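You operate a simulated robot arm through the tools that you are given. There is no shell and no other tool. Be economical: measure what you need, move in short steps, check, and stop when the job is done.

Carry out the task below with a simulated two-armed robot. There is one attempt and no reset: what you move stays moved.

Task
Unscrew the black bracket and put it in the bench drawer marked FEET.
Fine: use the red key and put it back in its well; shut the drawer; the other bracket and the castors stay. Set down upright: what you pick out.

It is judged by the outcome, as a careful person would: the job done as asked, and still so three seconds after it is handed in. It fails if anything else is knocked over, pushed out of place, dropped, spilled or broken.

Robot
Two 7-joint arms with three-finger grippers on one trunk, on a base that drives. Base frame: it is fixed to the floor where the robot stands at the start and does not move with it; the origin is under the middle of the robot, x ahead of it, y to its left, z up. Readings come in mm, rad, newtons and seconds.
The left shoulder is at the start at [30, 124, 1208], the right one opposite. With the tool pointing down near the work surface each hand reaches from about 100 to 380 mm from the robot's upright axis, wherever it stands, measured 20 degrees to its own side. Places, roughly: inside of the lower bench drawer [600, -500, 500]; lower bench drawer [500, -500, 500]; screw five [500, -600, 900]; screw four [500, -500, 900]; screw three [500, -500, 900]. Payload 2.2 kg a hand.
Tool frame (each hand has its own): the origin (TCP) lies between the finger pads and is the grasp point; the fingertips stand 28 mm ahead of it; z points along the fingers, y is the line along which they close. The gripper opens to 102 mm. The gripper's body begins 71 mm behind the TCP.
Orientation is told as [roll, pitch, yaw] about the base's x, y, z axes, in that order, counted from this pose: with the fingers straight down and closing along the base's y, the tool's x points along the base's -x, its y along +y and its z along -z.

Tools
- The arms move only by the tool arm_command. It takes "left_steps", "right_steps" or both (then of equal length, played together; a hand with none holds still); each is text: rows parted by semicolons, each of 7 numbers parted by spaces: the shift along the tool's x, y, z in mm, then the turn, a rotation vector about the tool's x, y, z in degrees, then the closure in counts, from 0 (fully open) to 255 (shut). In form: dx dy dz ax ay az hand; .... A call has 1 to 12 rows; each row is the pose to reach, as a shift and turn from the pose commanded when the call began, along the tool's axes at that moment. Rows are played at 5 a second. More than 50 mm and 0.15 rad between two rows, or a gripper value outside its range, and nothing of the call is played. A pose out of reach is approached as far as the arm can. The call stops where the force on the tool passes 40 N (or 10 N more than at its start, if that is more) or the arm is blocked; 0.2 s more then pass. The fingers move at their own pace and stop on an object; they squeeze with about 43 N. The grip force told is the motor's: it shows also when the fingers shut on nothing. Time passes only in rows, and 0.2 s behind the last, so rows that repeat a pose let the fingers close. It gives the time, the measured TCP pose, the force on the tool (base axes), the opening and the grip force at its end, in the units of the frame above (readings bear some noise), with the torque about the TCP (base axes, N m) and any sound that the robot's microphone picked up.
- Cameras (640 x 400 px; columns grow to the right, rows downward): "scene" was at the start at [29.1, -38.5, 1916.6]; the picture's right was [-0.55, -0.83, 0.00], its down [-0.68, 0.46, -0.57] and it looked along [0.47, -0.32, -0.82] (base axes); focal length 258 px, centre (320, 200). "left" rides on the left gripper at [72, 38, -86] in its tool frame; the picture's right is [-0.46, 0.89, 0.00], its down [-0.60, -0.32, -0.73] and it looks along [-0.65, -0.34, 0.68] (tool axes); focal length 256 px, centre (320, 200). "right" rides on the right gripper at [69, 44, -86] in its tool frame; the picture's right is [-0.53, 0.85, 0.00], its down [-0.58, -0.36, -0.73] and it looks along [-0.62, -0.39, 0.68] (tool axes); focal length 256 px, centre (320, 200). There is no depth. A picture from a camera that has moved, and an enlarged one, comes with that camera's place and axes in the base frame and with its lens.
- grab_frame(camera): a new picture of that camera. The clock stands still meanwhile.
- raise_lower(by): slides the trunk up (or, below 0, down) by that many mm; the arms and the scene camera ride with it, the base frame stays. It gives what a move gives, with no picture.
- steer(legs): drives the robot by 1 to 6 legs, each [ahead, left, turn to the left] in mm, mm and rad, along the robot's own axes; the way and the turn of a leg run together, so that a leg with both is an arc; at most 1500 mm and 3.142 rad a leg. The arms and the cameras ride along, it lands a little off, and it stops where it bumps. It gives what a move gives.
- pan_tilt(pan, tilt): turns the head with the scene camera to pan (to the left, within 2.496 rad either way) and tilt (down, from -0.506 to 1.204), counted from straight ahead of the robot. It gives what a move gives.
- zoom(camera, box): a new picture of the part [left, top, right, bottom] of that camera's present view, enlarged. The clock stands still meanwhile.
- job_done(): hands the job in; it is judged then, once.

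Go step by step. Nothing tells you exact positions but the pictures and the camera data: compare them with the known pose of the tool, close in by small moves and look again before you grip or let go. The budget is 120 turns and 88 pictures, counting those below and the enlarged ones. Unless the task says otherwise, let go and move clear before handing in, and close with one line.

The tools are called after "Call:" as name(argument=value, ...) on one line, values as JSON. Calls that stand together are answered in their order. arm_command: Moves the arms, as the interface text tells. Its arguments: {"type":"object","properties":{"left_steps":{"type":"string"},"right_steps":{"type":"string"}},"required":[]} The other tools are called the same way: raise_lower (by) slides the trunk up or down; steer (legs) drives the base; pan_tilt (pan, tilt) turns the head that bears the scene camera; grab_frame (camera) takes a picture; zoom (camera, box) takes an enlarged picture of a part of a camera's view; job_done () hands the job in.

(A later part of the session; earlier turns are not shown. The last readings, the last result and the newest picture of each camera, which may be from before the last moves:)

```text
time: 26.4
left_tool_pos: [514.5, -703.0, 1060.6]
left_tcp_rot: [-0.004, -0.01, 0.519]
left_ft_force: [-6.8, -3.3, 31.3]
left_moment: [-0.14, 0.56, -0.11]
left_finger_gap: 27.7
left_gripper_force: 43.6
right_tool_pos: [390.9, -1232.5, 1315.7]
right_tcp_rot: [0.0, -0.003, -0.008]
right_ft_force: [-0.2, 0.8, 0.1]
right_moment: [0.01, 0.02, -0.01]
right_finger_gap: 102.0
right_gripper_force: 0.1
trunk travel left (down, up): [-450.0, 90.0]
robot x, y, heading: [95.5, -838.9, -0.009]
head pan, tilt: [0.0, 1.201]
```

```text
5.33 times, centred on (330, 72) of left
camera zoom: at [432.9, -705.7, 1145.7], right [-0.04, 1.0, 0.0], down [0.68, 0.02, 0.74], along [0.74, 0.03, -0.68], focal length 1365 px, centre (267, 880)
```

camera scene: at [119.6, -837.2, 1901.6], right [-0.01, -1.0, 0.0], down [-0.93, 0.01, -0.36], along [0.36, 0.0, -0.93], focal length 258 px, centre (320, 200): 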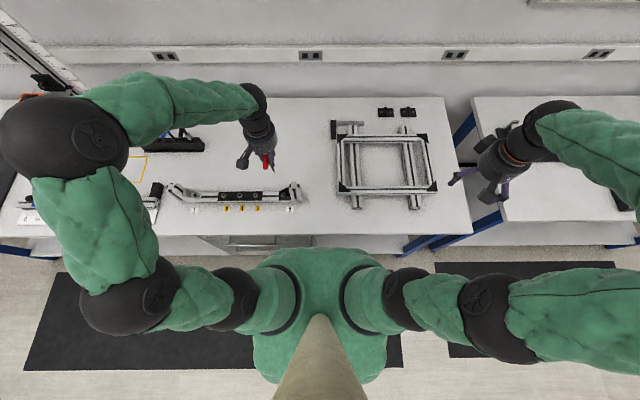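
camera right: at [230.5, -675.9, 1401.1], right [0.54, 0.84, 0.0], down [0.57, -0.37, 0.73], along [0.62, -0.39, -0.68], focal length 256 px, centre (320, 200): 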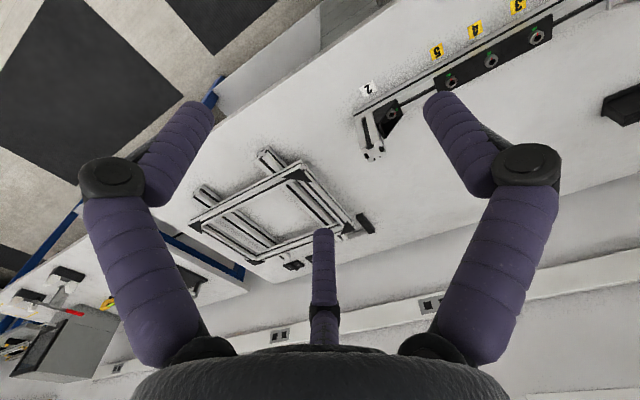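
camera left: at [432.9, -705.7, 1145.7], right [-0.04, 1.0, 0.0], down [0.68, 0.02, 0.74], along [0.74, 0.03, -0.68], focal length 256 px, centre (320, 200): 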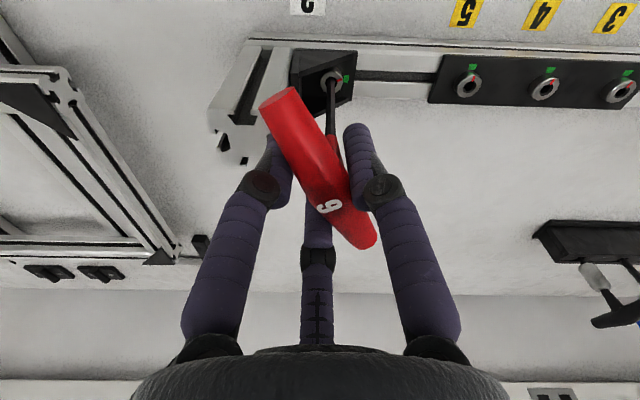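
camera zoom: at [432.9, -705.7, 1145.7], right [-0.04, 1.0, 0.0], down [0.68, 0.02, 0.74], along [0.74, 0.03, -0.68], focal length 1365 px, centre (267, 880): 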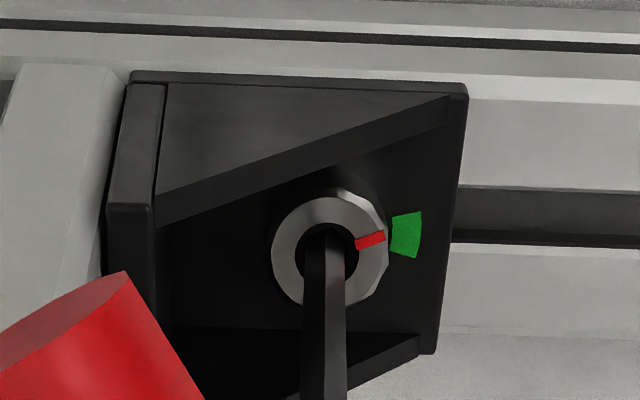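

Not conclusive yet because of parallax. I ease the side force and turn 60° more, then compare the red mark with the green one.

Call:
arm_command(left_steps="0.06 -0.52 -0.7 0 0 -7.5 255; -1.33 -1.62 -0.7 0 0 -15 255; -2.85 -2.52 -0.7 0 0 -22.5 255; -4.48 -3.22 -0.7 0 0 -30 255; -6.19 -3.7 -0.7 0 0 -37.5 255; -7.94 -3.95 -0.7 0 0 -45 255; -9.71 -3.98 -0.7 0 0 -52.5 255; -11.47 -3.77 -0.7 0 0 -60 255; -11.47 -3.77 -0.7 0 0 -60 255")

Call:
zoom(camera="left", box=[260, 20, 400, 125])

```text
time: 28.4
left_tool_pos: [525.8, -701.6, 1059.6]
left_tcp_rot: [-0.005, -0.002, 1.568]
left_ft_force: [-1.1, -10.9, 15.1]
left_moment: [-1.39, 0.22, 0.06]
left_finger_gap: 27.8
left_gripper_force: 42.8
right_tool_pos: [392.9, -1233.1, 1313.9]
right_tcp_rot: [0.001, -0.003, -0.009]
right_ft_force: [-0.7, -0.2, 0.6]
right_moment: [-0.01, 0.01, -0.01]
right_finger_gap: 102.1
right_gripper_force: 0.0
trunk travel left (down, up): [-450.0, 90.0]
robot x, y, heading: [96.4, -835.1, -0.003]
head pan, tilt: [0.0, 1.201]
```

```text
3.81 times, centred on (330, 72) of left
camera zoom: at [487.9, -772.7, 1146.0], right [-0.88, 0.47, 0.0], down [0.32, 0.6, 0.73], along [0.35, 0.65, -0.68], focal length 975 px, centre (282, 686)
```

zoom: 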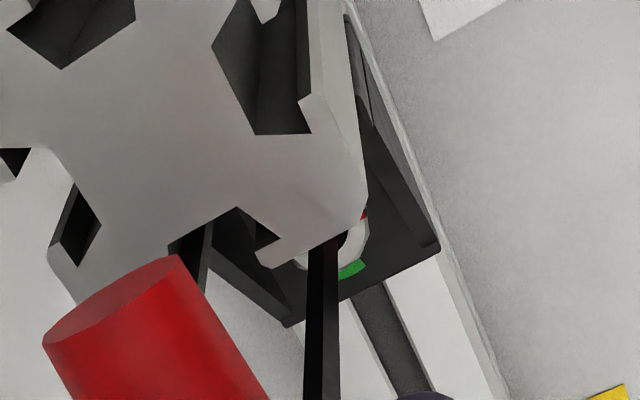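

The red mark has moved about 80° away from the green one: the screw follows the key. I continue 90° with a corrected axis estimate.

Call:
arm_command(left_steps="0.79 -1.15 0 0 0 -7.5 255; -0.35 -2.16 0 0 0 -15 255; -1.62 -3.02 0 0 0 -22.5 255; -3 -3.7 -0.1 0 0 -30 255; -4.44 -4.2 -0.1 0 0 -37.5 255; -5.94 -4.5 -0.1 0 0 -45 255; -7.47 -4.6 -0.2 0 0 -52.5 255; -9 -4.5 -0.2 0 0 -60 255; -10.5 -4.21 -0.2 0 0 -67.5 255; -11.95 -3.72 -0.3 0 0 -75 255; -13.32 -3.05 -0.3 0 0 -82.5 255; -14.6 -2.2 -0.3 0 0 -90 255")

```text
time: 31.0
left_tool_pos: [539.4, -577.0, 1060.0]
left_tcp_rot: [0.104, 0.025, 3.074]
left_ft_force: [4.3, -1.9, 12.3]
left_moment: [-0.44, -0.46, 0.11]
left_finger_gap: 27.4
left_gripper_force: 43.6
left hand out of reach, approached as far as the arm can: row 9, 10, 11, 12
right_tool_pos: [391.5, -1231.9, 1314.2]
right_tcp_rot: [0.0, -0.002, -0.008]
right_ft_force: [-1.0, -0.6, -0.1]
right_moment: [-0.01, 0.0, -0.02]
right_finger_gap: 102.0
right_gripper_force: 0.0
trunk travel left (down, up): [-450.0, 90.0]
robot x, y, heading: [92.4, -838.4, -0.012]
head pan, tilt: [0.0, 1.201]
```

The arm ran out of range and strayed to y=−577; I must check at once what happened.

Call:
grab_frame(camera="scene")

Call:
zoom(camera="scene", box=[180, 130, 320, 230])

Call:
grab_frame(camera="left")

```text
48 pictures are left
camera scene: at [117.6, -837.5, 1901.8], right [-0.01, -1.0, 0.0], down [-0.93, 0.01, -0.36], along [0.36, 0.0, -0.93], focal length 258 px, centre (320, 200)
```

scene: 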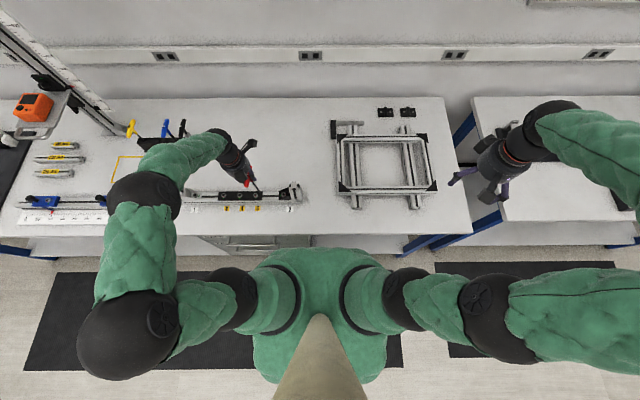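

```text
4.00 times, centred on (250, 180) of scene
camera zoom: at [117.6, -837.5, 1901.8], right [-0.01, -1.0, 0.0], down [-0.93, 0.01, -0.36], along [0.36, 0.0, -0.93], focal length 1031 px, centre (600, 280)
```

zoom: 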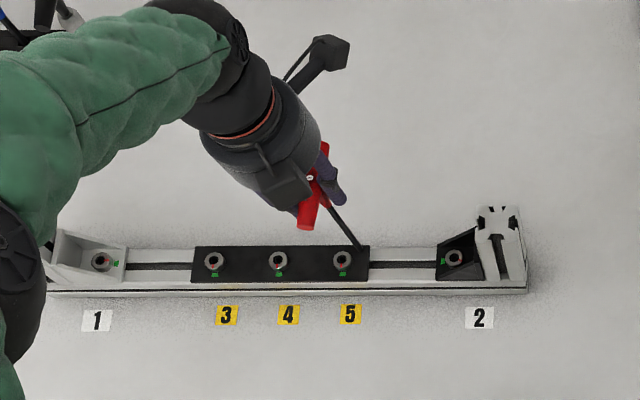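

```text
46 pictures are left
camera left: at [607.9, -609.5, 1151.2], right [-0.53, -0.85, 0.08], down [-0.59, 0.43, 0.68], along [-0.61, 0.31, -0.73], focal length 256 px, centre (320, 200)
```

left: 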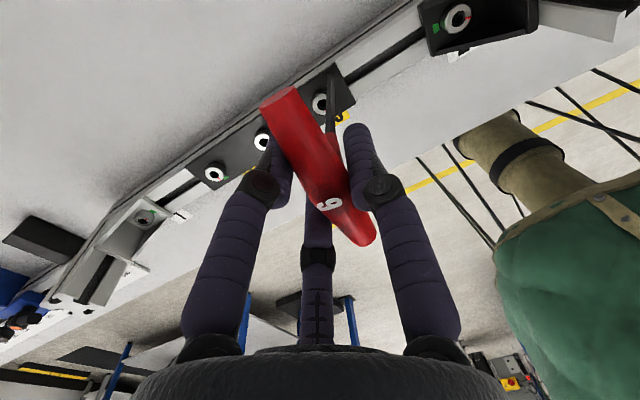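

Luckily the key just slid out; rail, plate and brackets are where they were. I lift straight up and wind the wrist back.

Call:
arm_command(left_steps="0 0 -15 0 0 0 255; 0 0 -40 0 0 0 255; 0 0 -70 0 0 0 255; 0 0 -90 0 0 0 255; 0 0 -90 0 0 8 255; 0 0 -90 0 0 16 255; 0 0 -90 0 0 24 255; 0 0 -90 0 0 32 255; 0 0 -90 0 0 40 255; 0 0 -90 0 0 48 255; 0 0 -90 0 0 56 255; 0 0 -90 0 0 64 255")

Call:
zoom(camera="scene", box=[200, 110, 320, 210])

```text
time: 33.6
left_tool_pos: [535.1, -569.3, 1148.2]
left_tcp_rot: [0.031, 0.101, 1.951]
left_ft_force: [-0.9, 0.1, -2.0]
left_moment: [0.0, 0.03, -0.02]
left_finger_gap: 27.3
left_gripper_force: 42.9
right_tool_pos: [391.4, -1231.1, 1314.5]
right_tcp_rot: [0.0, 0.0, -0.009]
right_ft_force: [-0.3, -0.4, 0.1]
right_moment: [0.03, 0.03, 0.01]
right_finger_gap: 102.1
right_gripper_force: 0.1
trunk travel left (down, up): [-450.0, 90.0]
robot x, y, heading: [92.6, -836.9, -0.004]
head pan, tilt: [0.0, 1.201]
```

```text
4.00 times, centred on (260, 160) of scene
camera zoom: at [119.6, -837.0, 1901.6], right [-0.01, -1.0, 0.0], down [-0.93, 0.01, -0.36], along [0.36, 0.0, -0.93], focal length 1031 px, centre (560, 360)
```

zoom: 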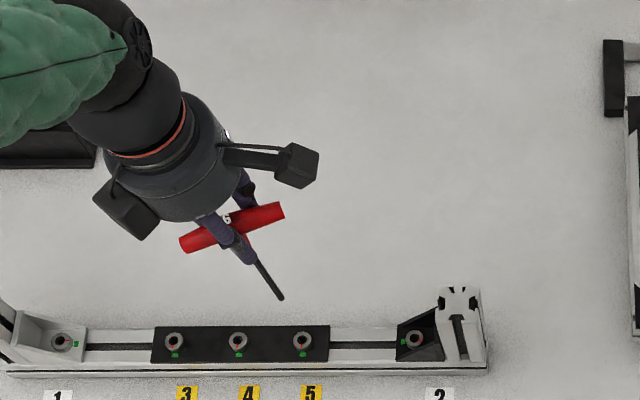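

Key still firmly held. I continue winding back toward zero yaw and then remove the small tilt.

Call:
arm_command(left_steps="0 0 0 0 0 8.5 255; 0 0 0 0 0 17 255; 0 0 0 0 0 25.5 255; 0 0 0 0 0 34 255; 0 0 0 0 0 42.5 255; 0 0 0 0 0 51 255; 0 0 0 0 0 59.5 255; 0 0 0 0 0 68 255; 0 0 0 0 0 76.5 255; 0 0 0 0 0 85 255; 0 0 0 0 0 93.5 255; 0 0 0 0 0 102 255")

Call:
arm_command(left_steps="0 0 0 -3 0 0 255; 0 0 0 -6 0 0 255; 0 0 0 -6 0 8 255; 0 0 0 -6 0 8 255")

```text
time: 36.2
left_tool_pos: [536.0, -570.2, 1147.8]
left_tcp_rot: [-0.109, 0.008, 0.17]
left_ft_force: [0.3, 0.7, -0.9]
left_moment: [-0.02, 0.01, -0.01]
left_finger_gap: 27.2
left_gripper_force: 43.0
right_tool_pos: [393.9, -1231.4, 1314.8]
right_tcp_rot: [0.0, -0.001, -0.007]
right_ft_force: [-0.9, 0.3, 0.8]
right_moment: [0.0, 0.02, -0.03]
right_finger_gap: 102.0
right_gripper_force: 0.2
trunk travel left (down, up): [-450.0, 90.0]
robot x, y, heading: [92.1, -839.1, -0.008]
head pan, tilt: [0.0, 1.201]
```

```text
time: 37.2
left_tool_pos: [536.6, -570.1, 1147.7]
left_tcp_rot: [-0.004, 0.0, 0.029]
left_ft_force: [0.5, 0.3, -1.0]
left_moment: [0.01, -0.01, -0.02]
left_finger_gap: 27.5
left_gripper_force: 43.1
right_tool_pos: [392.5, -1231.7, 1314.9]
right_tcp_rot: [0.0, 0.0, -0.008]
right_ft_force: [-0.4, 0.2, -1.0]
right_moment: [-0.03, 0.01, 0.02]
right_finger_gap: 101.9
right_gripper_force: 0.0
trunk travel left (down, up): [-450.0, 90.0]
robot x, y, heading: [91.4, -841.1, -0.012]
head pan, tilt: [0.0, 1.201]
```

Tilt is gone. I return above screw 2 and read the red mark.

Call:
arm_command(left_steps="8 -35 0 0 0 0 255; 15 -70 0 0 0 0 255; 22 -105 0 0 0 0 255; 29 -130 0 0 0 1.7 255; 29 -130 20 0 0 1.7 255; 29 -130 40 0 0 1.7 255; 29 -130 40 0 0 1.7 255")

Call:
zoom(camera="left", box=[280, 20, 380, 95])

```text
time: 38.8
left_tool_pos: [512.1, -701.8, 1108.3]
left_tcp_rot: [-0.002, -0.001, 0.002]
left_ft_force: [-0.7, 0.5, -0.8]
left_moment: [-0.02, -0.02, 0.04]
left_finger_gap: 27.4
left_gripper_force: 43.1
right_tool_pos: [393.6, -1231.6, 1315.5]
right_tcp_rot: [0.0, 0.001, -0.01]
right_ft_force: [1.4, -0.5, -0.1]
right_moment: [0.0, -0.03, -0.01]
right_finger_gap: 101.9
right_gripper_force: 0.1
trunk travel left (down, up): [-450.0, 90.0]
robot x, y, heading: [93.0, -834.8, -0.006]
head pan, tilt: [0.0, 1.201]
```

```text
5.33 times, centred on (330, 58) of left
camera zoom: at [440.1, -663.1, 1193.6], right [0.46, 0.89, 0.0], down [0.61, -0.31, 0.73], along [0.65, -0.34, -0.68], focal length 1365 px, centre (267, 960)
```

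zoom: 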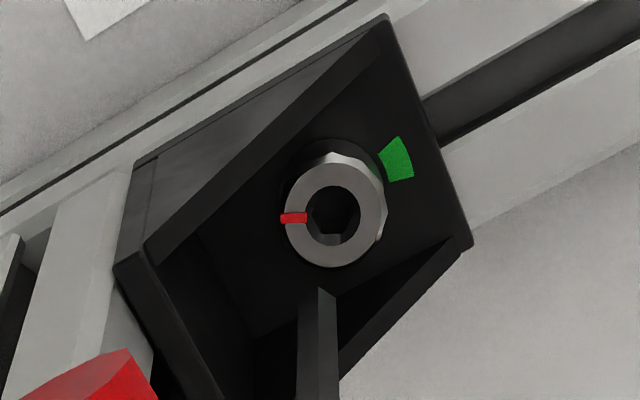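

Superb view: the screw has turned about 165° CCW and stands a bit higher, with the hex visible. The hex repeats each 60°, so I'll wind clockwise in the air to −75° for a long next stroke.

Call:
arm_command(left_steps="3.46 2.1 0 0 0 7.5 255; 6.74 4.3 0 0 0 15 255; 7.32 5.86 0 0 0 22.5 255; 7.69 7.47 0 0 0 30 255; 7.85 9.12 0 0 0 37.5 255; 7.79 10.77 0 0 0 45 255; 7.51 12.4 0 0 0 52.5 255; 7.03 13.99 0 0 0 60 255; 6.34 15.49 0 0 0 67.5 255; 5.46 16.9 0 0 0 75 255; 5.46 16.9 0 0 0 75 255")

Call:
zoom(camera="left", box=[270, 10, 390, 100])

```text
time: 41.2
left_tool_pos: [505.6, -685.4, 1107.4]
left_tcp_rot: [-0.001, -0.003, -1.307]
left_ft_force: [0.0, 0.7, -1.3]
left_moment: [0.01, -0.01, 0.01]
left_finger_gap: 27.3
left_gripper_force: 43.0
right_tool_pos: [394.2, -1232.3, 1314.7]
right_tcp_rot: [-0.001, -0.001, -0.01]
right_ft_force: [0.5, 0.0, -0.9]
right_moment: [-0.01, -0.01, 0.0]
right_finger_gap: 102.1
right_gripper_force: 0.0
trunk travel left (down, up): [-450.0, 90.0]
robot x, y, heading: [96.9, -839.3, -0.008]
head pan, tilt: [0.0, 1.201]
```

```text
4.44 times, centred on (330, 55) of left
camera zoom: at [524.8, -603.5, 1193.2], right [0.98, -0.22, 0.0], down [-0.15, -0.66, 0.73], along [-0.16, -0.72, -0.68], focal length 1138 px, centre (276, 844)
```

zoom: 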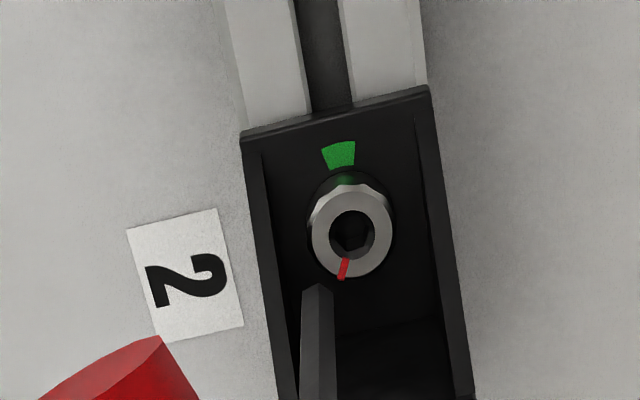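

Tip is about (514, -687, 981), socket about (520, -692, 943). I shift accordingly, lower 25 mm and check.

Call:
arm_command(left_steps="-7.2 4 0 0 0 0 255; -7.2 4 12 0 0 2 255; -7.2 4 25 0 0 2 255; -7.2 4 25 0 0 2 255")

Call:
zoom(camera="left", box=[280, 25, 380, 100])

```text
time: 42.2
left_tool_pos: [511.8, -690.1, 1082.4]
left_tcp_rot: [-0.002, -0.002, -1.341]
left_ft_force: [-0.1, -0.9, -1.6]
left_moment: [-0.02, 0.0, 0.0]
left_finger_gap: 27.3
left_gripper_force: 43.0
right_tool_pos: [392.6, -1230.4, 1313.7]
right_tcp_rot: [-0.001, -0.002, -0.009]
right_ft_force: [0.0, 1.2, -0.5]
right_moment: [-0.02, 0.03, -0.01]
right_finger_gap: 102.0
right_gripper_force: 0.0
trunk travel left (down, up): [-450.0, 90.0]
robot x, y, heading: [92.6, -839.9, -0.009]
head pan, tilt: [0.0, 1.201]
```

```text
5.33 times, centred on (330, 62) of left
camera zoom: at [533.5, -609.3, 1168.6], right [0.97, -0.25, 0.0], down [-0.17, -0.66, 0.73], along [-0.18, -0.71, -0.68], focal length 1365 px, centre (267, 933)
```

zoom: 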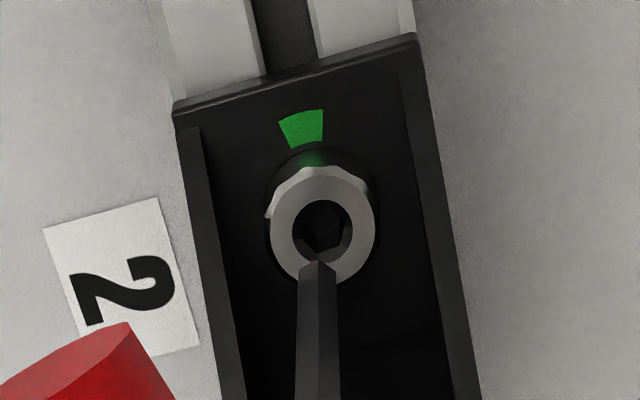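

Well aligned: with 13 mm left the tip should fall onto the hole. I add 0.7 mm sideways and lower to the socket gently.

Call:
arm_command(left_steps="-0.3 0.6 5 0 0 0 255; -0.3 0.6 10 0 0 0 255; -0.3 0.6 13 0 0 0 255; -0.3 0.6 15 0 0 0 255; -0.3 0.6 16.5 0 0 0 255; -0.3 0.6 18 0 0 0 255; -0.3 0.6 18 0 0 0 255")

Call:
zoom(camera="left", box=[280, 35, 380, 110])

```text
time: 43.8
left_tool_pos: [513.3, -689.7, 1063.5]
left_tcp_rot: [-0.005, -0.003, -1.339]
left_ft_force: [2.6, 11.7, 1.0]
left_moment: [1.51, -0.28, 0.12]
left_finger_gap: 27.2
left_gripper_force: 42.5
right_tool_pos: [394.6, -1230.2, 1315.7]
right_tcp_rot: [0.0, 0.002, -0.007]
right_ft_force: [0.1, 0.0, -0.1]
right_moment: [-0.01, -0.02, -0.02]
right_finger_gap: 102.2
right_gripper_force: 0.0
trunk travel left (down, up): [-450.0, 90.0]
robot x, y, heading: [93.7, -838.9, -0.009]
head pan, tilt: [0.0, 1.201]
```

```text
5.33 times, centred on (330, 72) of left
camera zoom: at [534.0, -608.9, 1149.9], right [0.97, -0.25, 0.0], down [-0.17, -0.66, 0.73], along [-0.18, -0.71, -0.68], focal length 1365 px, centre (267, 880)
```

zoom: 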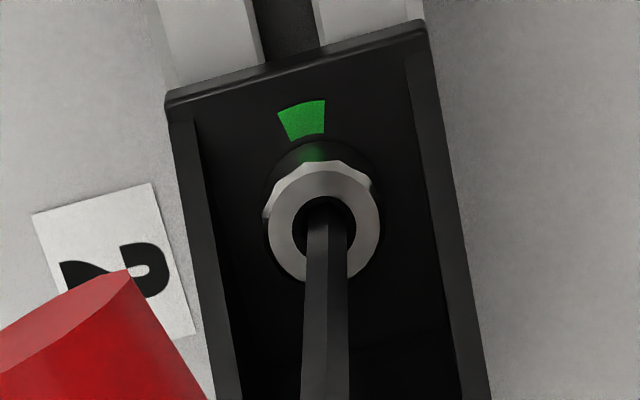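

The key is in the socket, leaning on its wall (+y force). I relieve that and begin turning CCW from −77°.

Call:
arm_command(left_steps="1.2 0 1 0 0 0 255; 0.31 -0.54 1.2 0 0 -7.5 255; -0.64 -0.97 1.2 0 0 -15 255; -1.64 -1.27 1.2 0 0 -22.5 255; -2.67 -1.43 1.2 0 0 -30 255; -3.71 -1.46 1.1 0 0 -37.5 255; -4.74 -1.35 1.1 0 0 -45 255; -5.76 -1.11 1.1 0 0 -52.5 255; -6.73 -0.73 1 0 0 -60 255; -7.64 -0.24 1 0 0 -67.5 255; -8.49 0.37 1 0 0 -75 255; -8.49 0.37 1 0 0 -75 255")

Call:
zoom(camera="left", box=[280, 35, 380, 110])

```text
time: 46.4
left_tool_pos: [514.2, -699.0, 1063.8]
left_tcp_rot: [-0.003, 0.002, -0.031]
left_ft_force: [-5.6, -0.6, -1.2]
left_moment: [-0.05, 0.73, -1.36]
left_finger_gap: 27.5
left_gripper_force: 42.5
right_tool_pos: [392.3, -1231.7, 1313.5]
right_tcp_rot: [0.0, 0.001, -0.006]
right_ft_force: [0.2, 0.0, 0.8]
right_moment: [-0.02, 0.0, -0.02]
right_finger_gap: 102.0
right_gripper_force: 0.0
trunk travel left (down, up): [-450.0, 90.0]
robot x, y, heading: [95.1, -842.0, -0.004]
head pan, tilt: [0.0, 1.201]
```

```text
5.33 times, centred on (330, 72) of left
camera zoom: at [444.1, -657.0, 1149.9], right [0.49, 0.87, 0.0], down [0.6, -0.33, 0.73], along [0.63, -0.36, -0.68], focal length 1365 px, centre (267, 880)
```

zoom: 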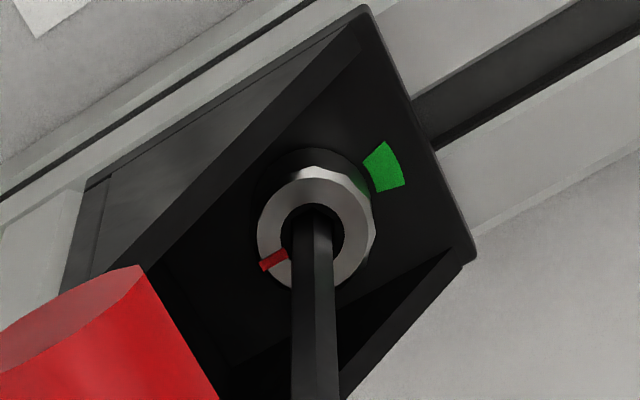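

Torque is now on the key (−1.4 N m) and the red mark moved on by some 30°, so it engaged part-way through. I continue 75°.

Call:
arm_command(left_steps="-0.39 -0.54 0.3 0 0 -7.5 255; -1.34 -0.97 0.5 0 0 -15 255; -2.34 -1.27 0.5 0 0 -22.5 255; -3.37 -1.43 0.5 0 0 -30 255; -4.41 -1.46 0.4 0 0 -37.5 255; -5.44 -1.35 0.4 0 0 -45 255; -6.46 -1.11 0.4 0 0 -52.5 255; -7.43 -0.73 0.3 0 0 -60 255; -8.34 -0.24 0.3 0 0 -67.5 255; -9.19 0.37 0.2 0 0 -75 255; -9.19 0.37 0.2 0 0 -75 255")

Call:
zoom(camera="left", box=[240, 20, 400, 140])

```text
time: 48.8
left_tool_pos: [523.2, -699.6, 1063.5]
left_tcp_rot: [0.0, 0.002, 1.28]
left_ft_force: [-4.4, -10.9, -3.0]
left_moment: [-1.48, 0.6, -1.34]
left_finger_gap: 27.9
left_gripper_force: 42.9
right_tool_pos: [392.7, -1231.0, 1314.3]
right_tcp_rot: [0.001, 0.001, -0.009]
right_ft_force: [-0.8, -0.1, 0.9]
right_moment: [0.0, -0.04, 0.02]
right_finger_gap: 102.0
right_gripper_force: 0.0
trunk travel left (down, up): [-450.0, 90.0]
robot x, y, heading: [95.4, -841.9, -0.01]
head pan, tilt: [0.0, 1.201]
```

```text
3.33 times, centred on (320, 80) of left
camera zoom: at [467.2, -756.6, 1150.4], right [-0.71, 0.7, 0.0], down [0.48, 0.49, 0.73], along [0.51, 0.52, -0.68], focal length 853 px, centre (320, 600)
```

zoom: 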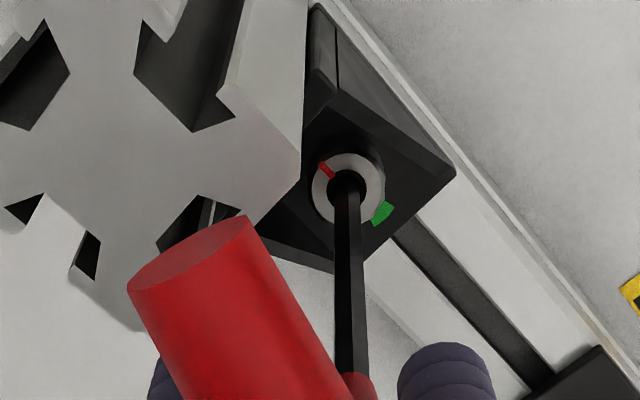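

The key turned but the screw lagged: the tip wasn't fully down in the hex (3 mm higher than at first). I relieve the side load, press a little and turn back slowly so it drops in.

Call:
arm_command(left_steps="1 0.1 1 0 0 0 255; 1.65 0.62 1.8 0 0 6 255; 2.25 1.2 2.3 0 0 12 255; 2.78 1.84 2.8 0 0 18 255; 3.25 2.53 3.2 0 0 24 255; 3.25 2.53 3.5 0 0 24 255")

```text
time: 50.2
left_tool_pos: [520.9, -698.8, 1061.2]
left_tcp_rot: [-0.004, 0.0, 0.858]
left_ft_force: [-2.5, -0.5, 18.6]
left_moment: [0.06, 0.43, -1.35]
left_finger_gap: 27.9
left_gripper_force: 43.2
right_tool_pos: [392.0, -1232.5, 1314.6]
right_tcp_rot: [0.0, -0.001, -0.007]
right_ft_force: [-0.9, 0.0, -0.6]
right_moment: [-0.01, 0.03, 0.03]
right_finger_gap: 101.9
right_gripper_force: 0.1
trunk travel left (down, up): [-450.0, 90.0]
robot x, y, heading: [93.6, -840.8, -0.009]
head pan, tilt: [0.0, 1.201]
```

Call:
grab_frame(camera="left")

Call:
zoom(camera="left", box=[280, 35, 380, 110])

```text
38 pictures are left
camera left: at [445.4, -729.1, 1148.1], right [-0.37, 0.93, 0.0], down [0.63, 0.25, 0.73], along [0.68, 0.27, -0.68], focal length 256 px, centre (320, 200)
```

left: 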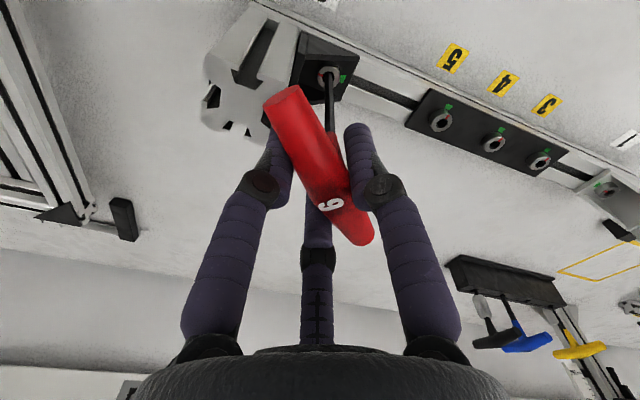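

```text
5.33 times, centred on (330, 72) of left
camera zoom: at [445.4, -729.1, 1148.1], right [-0.37, 0.93, 0.0], down [0.63, 0.25, 0.73], along [0.68, 0.27, -0.68], focal length 1365 px, centre (267, 880)
```

zoom: 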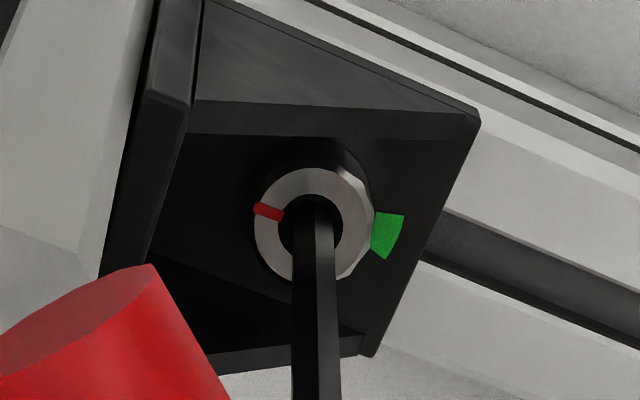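

The screw stands at about 175° against a stop (torque saturates, screw head clearly risen): it appears fully loosened. I lift the key out, turn the wrist back and check the screw.

Call:
arm_command(left_steps="0 0 -8 0 0 0 255; 0 0 -20 0 0 0 255; 0 0 -45 0 0 0 255; 0 0 -75 0 0 0 255; 0 0 -110 0 0 8.3 255; 0 0 -125 0 0 16.6 255; 0 0 -125 0 0 24.9 255; 0 0 -125 0 0 33.2 255; 0 0 -125 0 0 41.5 255; 0 0 -125 0 0 49.4 255; 0 0 -125 0 0 49.4 255")

Call:
grab_frame(camera="left")

Call:
zoom(camera="scene", box=[220, 130, 320, 220])

```text
time: 52.6
left_tool_pos: [521.2, -700.6, 1184.7]
left_tcp_rot: [-0.003, 0.002, -0.005]
left_ft_force: [0.1, 0.1, -1.9]
left_moment: [-0.02, -0.02, 0.0]
left_finger_gap: 27.2
left_gripper_force: 43.0
right_tool_pos: [394.2, -1232.0, 1313.8]
right_tcp_rot: [-0.002, 0.0, -0.007]
right_ft_force: [-0.1, -0.3, 0.1]
right_moment: [0.03, 0.02, -0.01]
right_finger_gap: 102.0
right_gripper_force: 0.0
trunk travel left (down, up): [-450.0, 90.0]
robot x, y, heading: [93.7, -840.1, -0.006]
head pan, tilt: [0.0, 1.201]
```

```text
36 pictures are left
camera left: at [450.1, -661.5, 1271.3], right [0.47, 0.88, 0.0], down [0.6, -0.32, 0.73], along [0.65, -0.35, -0.68], focal length 256 px, centre (320, 200)
```

left: 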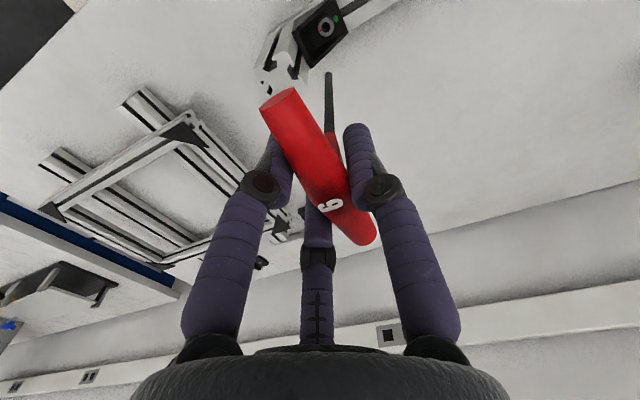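

```text
4.44 times, centred on (270, 175) of scene
camera zoom: at [119.5, -837.1, 1901.6], right [-0.01, -1.0, 0.0], down [-0.93, 0.01, -0.36], along [0.36, 0.0, -0.93], focal length 1146 px, centre (542, 311)
```

zoom: 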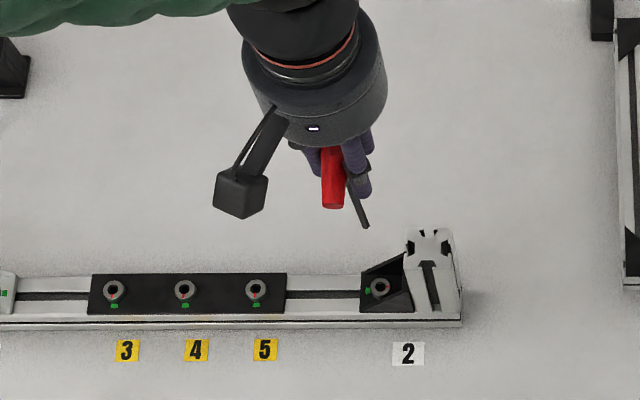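

The screw stays in the bracket and stands loose. I'll shift the base left so the right hand can try the bracket while the left still holds the key (raised for safety).

Call:
arm_command(left_steps="0 0 -30 0 0 0 255; 0 0 -60 0 0 0 255; 0 0 -80 0 0 0 255")

Call:
steer(legs=[[0, 295, 0]])

Call:
arm_command(right_steps="-20 40 20 0 0 0 60; -40 80 40 0 0 0 60; -60 120 60 0 0 0 60; -80 160 80 0 0 0 60; -100 200 100 0 0 0 60; -115 235 115 0 0 0 60; -126 244 140 0 0 0 60; -126 244 175 0 0 0 60; -126 244 175 0 0 0 60")

Call:
grab_frame(camera="right")

```text
time: 53.4
left_tool_pos: [520.8, -701.8, 1266.8]
left_tcp_rot: [-0.003, 0.0, -0.003]
left_ft_force: [0.3, 0.5, -1.0]
left_moment: [-0.03, 0.01, -0.01]
left_finger_gap: 27.4
left_gripper_force: 43.4
right_tool_pos: [392.8, -1230.6, 1314.6]
right_tcp_rot: [0.001, -0.001, -0.006]
right_ft_force: [-0.7, -0.3, 0.0]
right_moment: [0.03, 0.01, 0.0]
right_finger_gap: 102.0
right_gripper_force: 0.0
trunk travel left (down, up): [-450.0, 90.0]
robot x, y, heading: [95.3, -838.2, -0.006]
head pan, tilt: [0.0, 1.201]
```

```text
time: 55.5
left_tool_pos: [523.2, -399.4, 1265.9]
left_tcp_rot: [-0.002, 0.002, -0.003]
left_ft_force: [0.5, 0.7, -0.7]
left_moment: [-0.04, 0.0, -0.03]
left_finger_gap: 27.0
left_gripper_force: 42.8
right_tool_pos: [395.1, -929.1, 1313.3]
right_tcp_rot: [0.001, 0.0, -0.006]
right_ft_force: [-0.6, 0.1, 0.0]
right_moment: [-0.02, 0.01, 0.04]
right_finger_gap: 102.4
right_gripper_force: 0.0
trunk travel left (down, up): [-450.0, 90.0]
robot x, y, heading: [93.5, -536.4, -0.004]
head pan, tilt: [0.0, 1.201]
```

```text
time: 57.5
left_tool_pos: [522.0, -398.8, 1265.7]
left_tcp_rot: [-0.003, 0.0, -0.002]
left_ft_force: [1.0, 0.3, -0.5]
left_moment: [-0.02, -0.01, -0.01]
left_finger_gap: 27.2
left_gripper_force: 43.2
right_tool_pos: [522.7, -688.6, 1138.3]
right_tcp_rot: [0.0, 0.0, -0.008]
right_ft_force: [-0.3, -0.8, 1.1]
right_moment: [-0.03, -0.02, -0.01]
right_finger_gap: 77.9
right_gripper_force: 0.0
trunk travel left (down, up): [-450.0, 90.0]
robot x, y, heading: [97.8, -535.5, -0.006]
head pan, tilt: [0.0, 1.201]
```

```text
34 pictures are left
camera right: at [453.5, -644.2, 1226.0], right [0.54, 0.84, 0.0], down [0.57, -0.37, 0.73], along [0.62, -0.4, -0.68], focal length 256 px, centre (320, 200)
```

right: 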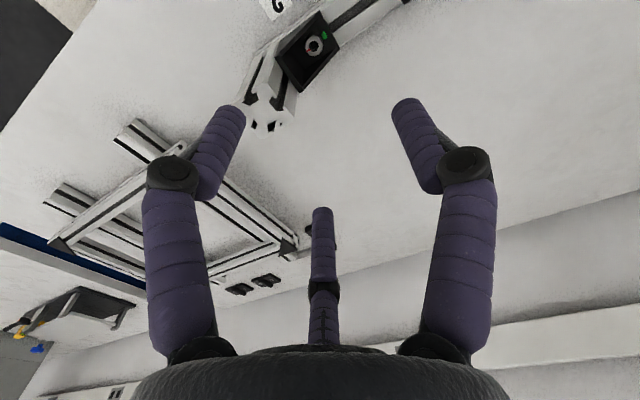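

The bracket spans y≈−676…−721 against the post. With yaw 0, the finger pair will sit on its two cheeks and the single finger at its free end. I tilt the hand 10° away from the post and lower above it.

Call:
arm_command(right_steps="3 -1.5 20 5 0 0 60; 3 -1.5 50 10 0 0 60; 3 -1.5 80 10 0 0 60; 3 -1.5 105 10 0 0 60; 3 -1.5 125 10 0 0 60; 3 -1.5 133 10 0 0 60; 3 -1.5 133 10 0 0 60")

Call:
grab_frame(camera="right")

Call:
zoom(camera="scene", box=[310, 130, 430, 220])

```text
time: 59.1
left_tool_pos: [523.1, -399.9, 1266.1]
left_tcp_rot: [-0.004, 0.002, -0.002]
left_ft_force: [0.6, 0.7, -1.0]
left_moment: [-0.05, 0.01, -0.01]
left_finger_gap: 27.1
left_gripper_force: 43.2
right_tool_pos: [520.9, -688.7, 1006.3]
right_tcp_rot: [-0.175, -0.001, -0.007]
right_ft_force: [-0.1, -0.4, 0.2]
right_moment: [0.0, -0.01, -0.02]
right_finger_gap: 78.0
right_gripper_force: 0.1
trunk travel left (down, up): [-450.0, 90.0]
robot x, y, heading: [93.6, -536.8, -0.007]
head pan, tilt: [0.0, 1.201]
```

```text
33 pictures are left
camera right: at [452.5, -630.0, 1084.0], right [0.54, 0.83, -0.15], down [0.57, -0.24, 0.78], along [0.61, -0.51, -0.6], focal length 256 px, centre (320, 200)
```

right: 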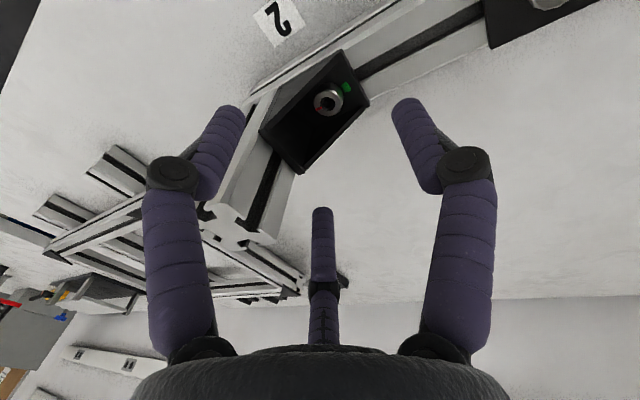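

```text
4.44 times, centred on (370, 175) of scene
camera zoom: at [121.8, -535.0, 1901.6], right [-0.01, -1.0, 0.0], down [-0.93, 0.01, -0.36], along [0.36, 0.0, -0.93], focal length 1146 px, centre (98, 311)
```

zoom: 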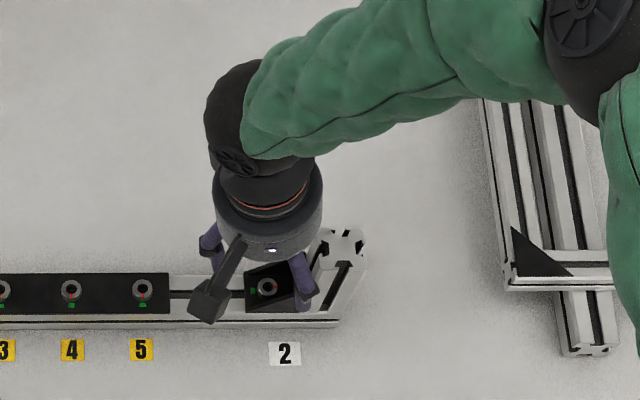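

Alignment looks right; I centre x by −4 mm and lower 20 mm straight down.

Call:
arm_command(right_steps="2 1 6 0 0 0 60; 4 2.1 12 0 0 0 60; 4 3 17 0 0 0 60; 4 3.5 19.7 0 0 0 60; 4 3.5 19.7 0 0 0 60")

Call:
grab_frame(camera="right")

```text
time: 60.3
left_tool_pos: [522.7, -399.5, 1267.2]
left_tcp_rot: [-0.002, 0.002, -0.002]
left_ft_force: [0.6, 0.2, -1.1]
left_moment: [0.0, -0.01, -0.02]
left_finger_gap: 27.4
left_gripper_force: 43.2
right_tool_pos: [517.0, -687.4, 985.5]
right_tcp_rot: [-0.174, 0.003, -0.007]
right_ft_force: [-0.5, -0.1, 0.1]
right_moment: [-0.01, -0.02, 0.0]
right_finger_gap: 77.7
right_gripper_force: 0.0
trunk travel left (down, up): [-450.0, 90.0]
robot x, y, heading: [96.5, -538.9, -0.006]
head pan, tilt: [0.0, 1.201]
```

```text
31 pictures are left
camera right: at [448.6, -629.1, 1063.6], right [0.54, 0.83, -0.15], down [0.57, -0.24, 0.78], along [0.61, -0.51, -0.6], focal length 256 px, centre (320, 200)
```

right: 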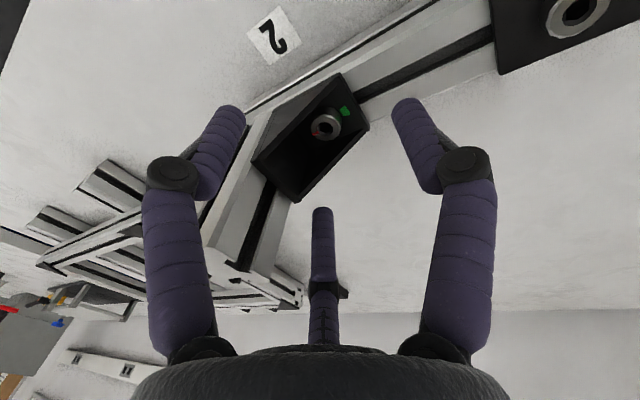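

Screw head is still about 25 mm beyond the fingertips. I go on 16 mm.

Call:
arm_command(right_steps="0 1 5.9 0 0 0 60; 0 1.9 10.8 0 0 0 60; 0 2.8 15.8 0 0 0 60; 0 2.8 15.8 0 0 0 60")

Call:
grab_frame(camera="right")

Call:
zoom(camera="scene", box=[340, 150, 420, 220])

```text
time: 61.3
left_tool_pos: [523.0, -399.6, 1266.0]
left_tcp_rot: [-0.005, 0.001, -0.002]
left_ft_force: [-0.1, 0.6, -0.2]
left_moment: [-0.03, -0.01, 0.0]
left_finger_gap: 27.3
left_gripper_force: 43.2
right_tool_pos: [518.1, -687.0, 971.1]
right_tcp_rot: [-0.176, -0.001, -0.005]
right_ft_force: [0.0, -0.3, 0.0]
right_moment: [-0.02, -0.03, 0.02]
right_finger_gap: 77.9
right_gripper_force: 0.1
trunk travel left (down, up): [-450.0, 90.0]
robot x, y, heading: [98.8, -537.8, -0.007]
head pan, tilt: [0.0, 1.201]
```

```text
30 pictures are left
camera right: at [448.4, -629.3, 1048.1], right [0.54, 0.83, -0.15], down [0.57, -0.24, 0.78], along [0.61, -0.51, -0.6], focal length 256 px, centre (320, 200)
```

right: 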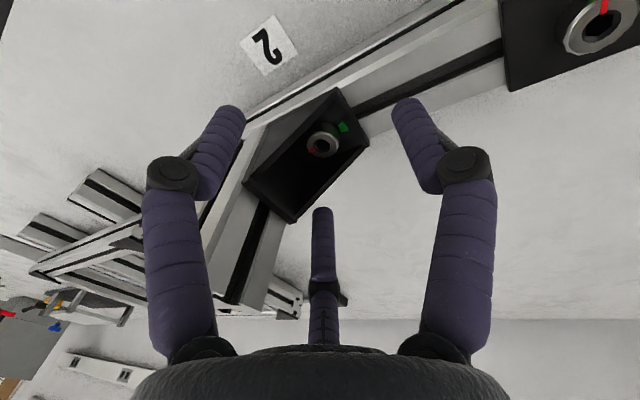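

```text
5.71 times, centred on (380, 185) of scene
camera zoom: at [121.8, -535.2, 1901.6], right [-0.01, -1.0, 0.0], down [-0.93, 0.01, -0.36], along [0.36, 0.0, -0.93], focal length 1473 px, centre (-23, 286)
```

zoom: 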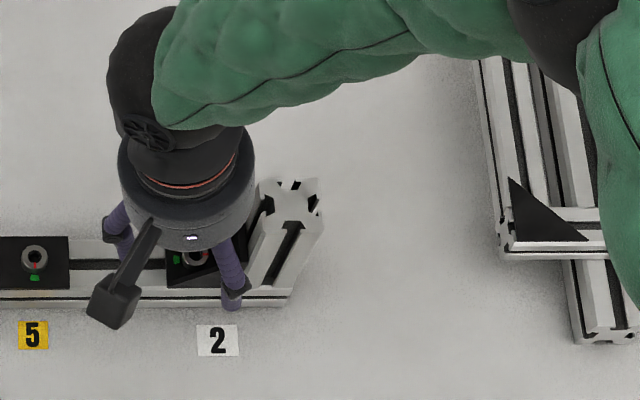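

Fingers straddle the bracket without contact. I lower in small steps until the thumb finger touches the rail.

Call:
arm_command(right_steps="0 0.7 4 0 0 0 60; 0 1.2 7 0 0 0 60; 0 1.7 10 0 0 0 60; 0 1.7 10 0 0 0 60")

```text
time: 62.3
left_tool_pos: [522.8, -399.3, 1266.3]
left_tcp_rot: [-0.003, 0.002, -0.004]
left_ft_force: [-0.8, 1.2, -0.7]
left_moment: [-0.02, -0.01, 0.0]
left_finger_gap: 27.3
left_gripper_force: 43.3
right_tool_pos: [517.6, -686.6, 960.3]
right_tcp_rot: [-0.174, 0.0, -0.007]
right_ft_force: [-0.5, -0.3, 0.2]
right_moment: [-0.02, -0.03, 0.03]
right_finger_gap: 77.9
right_gripper_force: 0.1
trunk travel left (down, up): [-450.0, 90.0]
robot x, y, heading: [94.9, -536.5, -0.009]
head pan, tilt: [0.0, 1.201]
```

Call:
arm_command(right_steps="0 0.5 3 0 0 0 60; 0 1 6 0 0 0 60; 0 1 6 0 0 0 60")

Call:
grab_frame(camera="right")

```text
time: 63.1
left_tool_pos: [523.7, -400.7, 1266.7]
left_tcp_rot: [-0.006, 0.002, 0.0]
left_ft_force: [-0.3, 0.4, -1.7]
left_moment: [0.02, 0.04, -0.01]
left_finger_gap: 27.0
left_gripper_force: 43.2
right_tool_pos: [516.9, -688.7, 954.5]
right_tcp_rot: [-0.174, 0.001, -0.007]
right_ft_force: [0.2, -0.3, 0.0]
right_moment: [-0.02, -0.01, -0.02]
right_finger_gap: 78.1
right_gripper_force: 0.1
trunk travel left (down, up): [-450.0, 90.0]
robot x, y, heading: [92.6, -535.2, -0.004]
head pan, tilt: [0.0, 1.201]
```

```text
28 pictures are left
camera right: at [448.4, -629.6, 1032.0], right [0.54, 0.83, -0.15], down [0.57, -0.24, 0.78], along [0.61, -0.51, -0.6], focal length 256 px, centre (320, 200)
```

right: 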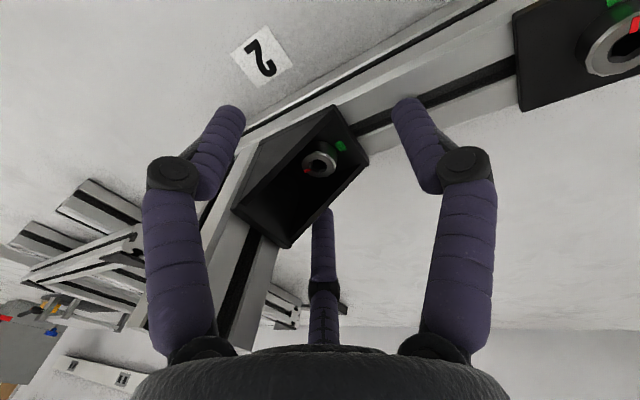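

The far finger is now behind the bracket's cheek. I close slowly and look.

Call:
arm_command(right_steps="0 0 0 0 0 0 100; 0 0 0 0 0 0 125; 0 0 0 0 0 0 150; 0 0 0 0 0 0 180; 0 0 0 0 0 0 180")

Call:
grab_frame(camera="right")

```text
time: 64.3
left_tool_pos: [523.5, -400.0, 1266.7]
left_tcp_rot: [-0.001, 0.002, -0.001]
left_ft_force: [0.6, -0.8, -1.9]
left_moment: [-0.01, -0.02, 0.0]
left_finger_gap: 26.9
left_gripper_force: 43.3
right_tool_pos: [520.3, -689.2, 954.4]
right_tcp_rot: [-0.175, -0.003, -0.007]
right_ft_force: [11.9, -3.5, 8.0]
right_moment: [-0.3, -0.32, 0.18]
right_finger_gap: 47.2
right_gripper_force: 12.6
trunk travel left (down, up): [-450.0, 90.0]
robot x, y, heading: [95.8, -536.9, -0.008]
head pan, tilt: [0.0, 1.201]
```

```text
27 pictures are left
camera right: at [451.1, -630.2, 1032.7], right [0.54, 0.83, -0.14], down [0.57, -0.24, 0.79], along [0.62, -0.51, -0.6], focal length 256 px, centre (320, 200)
```

right: 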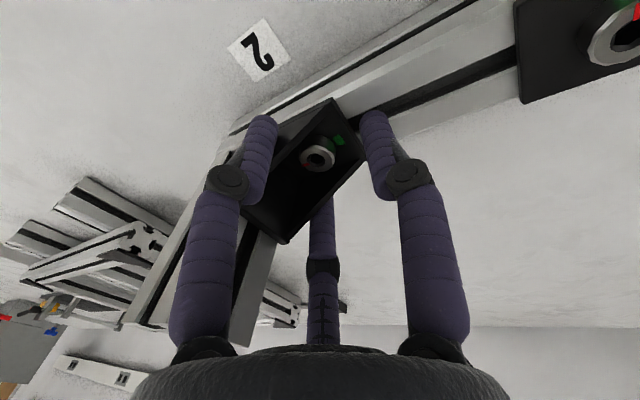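

Contact is on the +x finger only; bracket centre is a bit further. I shift 3 mm to +x and then close fully.

Call:
arm_command(right_steps="-2 0 0 0 0 0 165; -4 0 0 0 0 0 180; -4 0 0 0 0 0 220; -4 0 0 0 0 0 255; -4 0 0 0 0 0 255; -4 0 0 0 0 0 255")

Call:
grab_frame(camera="right")

```text
time: 65.7
left_tool_pos: [522.9, -399.6, 1266.1]
left_tcp_rot: [-0.004, 0.002, -0.002]
left_ft_force: [0.4, -0.3, 0.0]
left_moment: [0.0, 0.01, 0.02]
left_finger_gap: 27.3
left_gripper_force: 42.9
right_tool_pos: [519.7, -688.9, 953.1]
right_tcp_rot: [-0.175, 0.004, -0.007]
right_ft_force: [3.8, -1.2, 2.9]
right_moment: [-0.08, -0.1, 0.06]
right_finger_gap: 46.2
right_gripper_force: 43.2
trunk travel left (down, up): [-450.0, 90.0]
robot x, y, heading: [96.1, -539.4, -0.005]
head pan, tilt: [0.0, 1.201]
```

```text
26 pictures are left
camera right: at [451.6, -629.5, 1031.4], right [0.54, 0.83, -0.15], down [0.58, -0.24, 0.78], along [0.61, -0.51, -0.6], focal length 256 px, centre (320, 200)
```

right: 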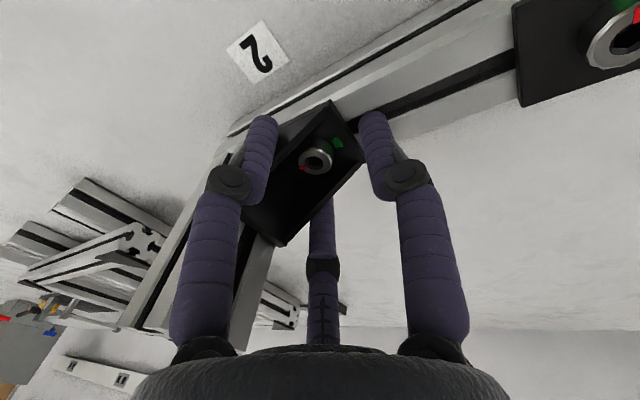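

Firm grip at 46 mm. I try a small lift of 8 mm and read the force.

Call:
arm_command(right_steps="0 -0.3 -2 0 0 0 255; 0 -0.7 -4 0 0 0 255; 0 -1 -6 0 0 0 255; 0 -1.4 -8 0 0 0 255; 0 -1.4 -8 0 0 0 255")

Call:
zoom(camera="right", box=[220, 60, 420, 260])

```text
time: 66.9
left_tool_pos: [522.2, -399.5, 1266.0]
left_tcp_rot: [-0.004, 0.001, -0.002]
left_ft_force: [0.7, -0.4, -0.7]
left_moment: [-0.06, 0.02, -0.01]
left_finger_gap: 27.3
left_gripper_force: 42.7
right_tool_pos: [521.9, -687.7, 962.2]
right_tcp_rot: [-0.173, 0.001, -0.005]
right_ft_force: [-0.3, -0.7, -0.5]
right_moment: [0.01, 0.03, -0.02]
right_finger_gap: 46.2
right_gripper_force: 43.2
trunk travel left (down, up): [-450.0, 90.0]
robot x, y, heading: [95.1, -537.4, -0.009]
head pan, tilt: [0.0, 1.201]
```

```text
2.00 times, centred on (320, 160) of right
camera zoom: at [452.5, -629.9, 1040.1], right [0.54, 0.83, -0.15], down [0.58, -0.24, 0.78], along [0.61, -0.51, -0.6], focal length 512 px, centre (320, 280)
```

zoom: 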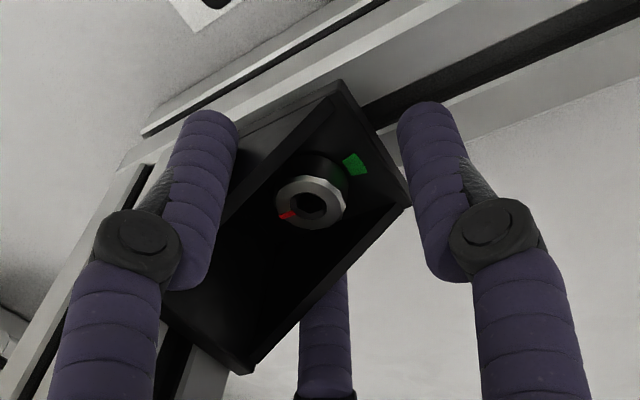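

The bracket came free with the hand, no resistance. I lift it high, drive left, and take the key above its well (leaning the hand 4° so the shaft stands vertical).

Call:
arm_command(right_steps="0 -5 -28 0 0 0 255; 0 -10 -56 0 0 0 255; 0 -17 -98 0 0 0 255; 0 -24 -138 0 0 0 255; 0 -29 -165 0 0 0 255")

Call:
steer(legs=[[0, 237, 0]])

Call:
arm_command(left_steps="-40 3 10 0 0 0 255; -80 6 20 0 0 0 255; -120 9 30 0 0 0 255; -160 12 40 0 -1 0 255; -200 15 50 0 -2 0 255; -235 18 60 0 -4 0 255; -245 19 80 0 -4 0 255; -245 19 80 0 -4 0 255")

Call:
grab_frame(camera="left")

```text
time: 68.1
left_tool_pos: [521.7, -399.0, 1266.1]
left_tcp_rot: [-0.005, 0.003, -0.001]
left_ft_force: [0.5, 0.3, -1.3]
left_moment: [-0.01, 0.0, -0.03]
left_finger_gap: 27.1
left_gripper_force: 42.9
right_tool_pos: [519.8, -686.9, 1129.8]
right_tcp_rot: [-0.176, 0.001, -0.007]
right_ft_force: [0.5, 0.6, -0.5]
right_moment: [0.04, -0.02, 0.0]
right_finger_gap: 46.3
right_gripper_force: 42.6
trunk travel left (down, up): [-450.0, 90.0]
robot x, y, heading: [93.7, -536.9, -0.008]
head pan, tilt: [0.0, 1.201]
```

```text
time: 69.8
left_tool_pos: [524.2, -162.8, 1266.0]
left_tcp_rot: [-0.003, 0.002, -0.002]
left_ft_force: [0.3, -0.4, -1.0]
left_moment: [-0.03, -0.01, 0.01]
left_finger_gap: 27.6
left_gripper_force: 43.1
right_tool_pos: [522.3, -451.3, 1130.3]
right_tcp_rot: [-0.173, 0.001, -0.007]
right_ft_force: [0.7, 0.6, -0.4]
right_moment: [0.01, -0.01, 0.0]
right_finger_gap: 45.9
right_gripper_force: 42.9
trunk travel left (down, up): [-450.0, 90.0]
robot x, y, heading: [99.0, -300.4, -0.005]
head pan, tilt: [0.0, 1.201]
```

```text
time: 71.6
left_tool_pos: [770.0, -143.8, 1187.0]
left_tcp_rot: [-0.003, -0.067, -0.001]
left_ft_force: [-0.4, 0.6, -0.3]
left_moment: [0.01, -0.02, -0.01]
left_finger_gap: 27.1
left_gripper_force: 43.2
right_tool_pos: [522.0, -450.7, 1130.1]
right_tcp_rot: [-0.175, 0.0, -0.008]
right_ft_force: [1.3, 0.4, -0.3]
right_moment: [0.01, -0.02, 0.0]
right_finger_gap: 46.2
right_gripper_force: 43.1
trunk travel left (down, up): [-450.0, 90.0]
robot x, y, heading: [97.3, -304.2, 0.0]
head pan, tilt: [0.0, 1.201]
```

```text
24 pictures are left
camera left: at [693.3, -104.4, 1268.2], right [0.47, 0.88, 0.03], down [0.55, -0.32, 0.77], along [0.69, -0.34, -0.64], focal length 256 px, centre (320, 200)
```

left: 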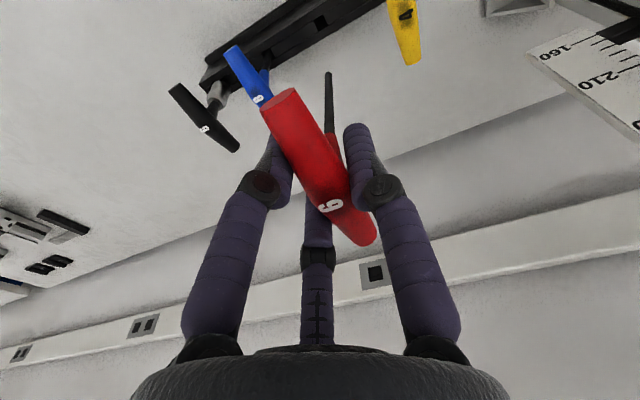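

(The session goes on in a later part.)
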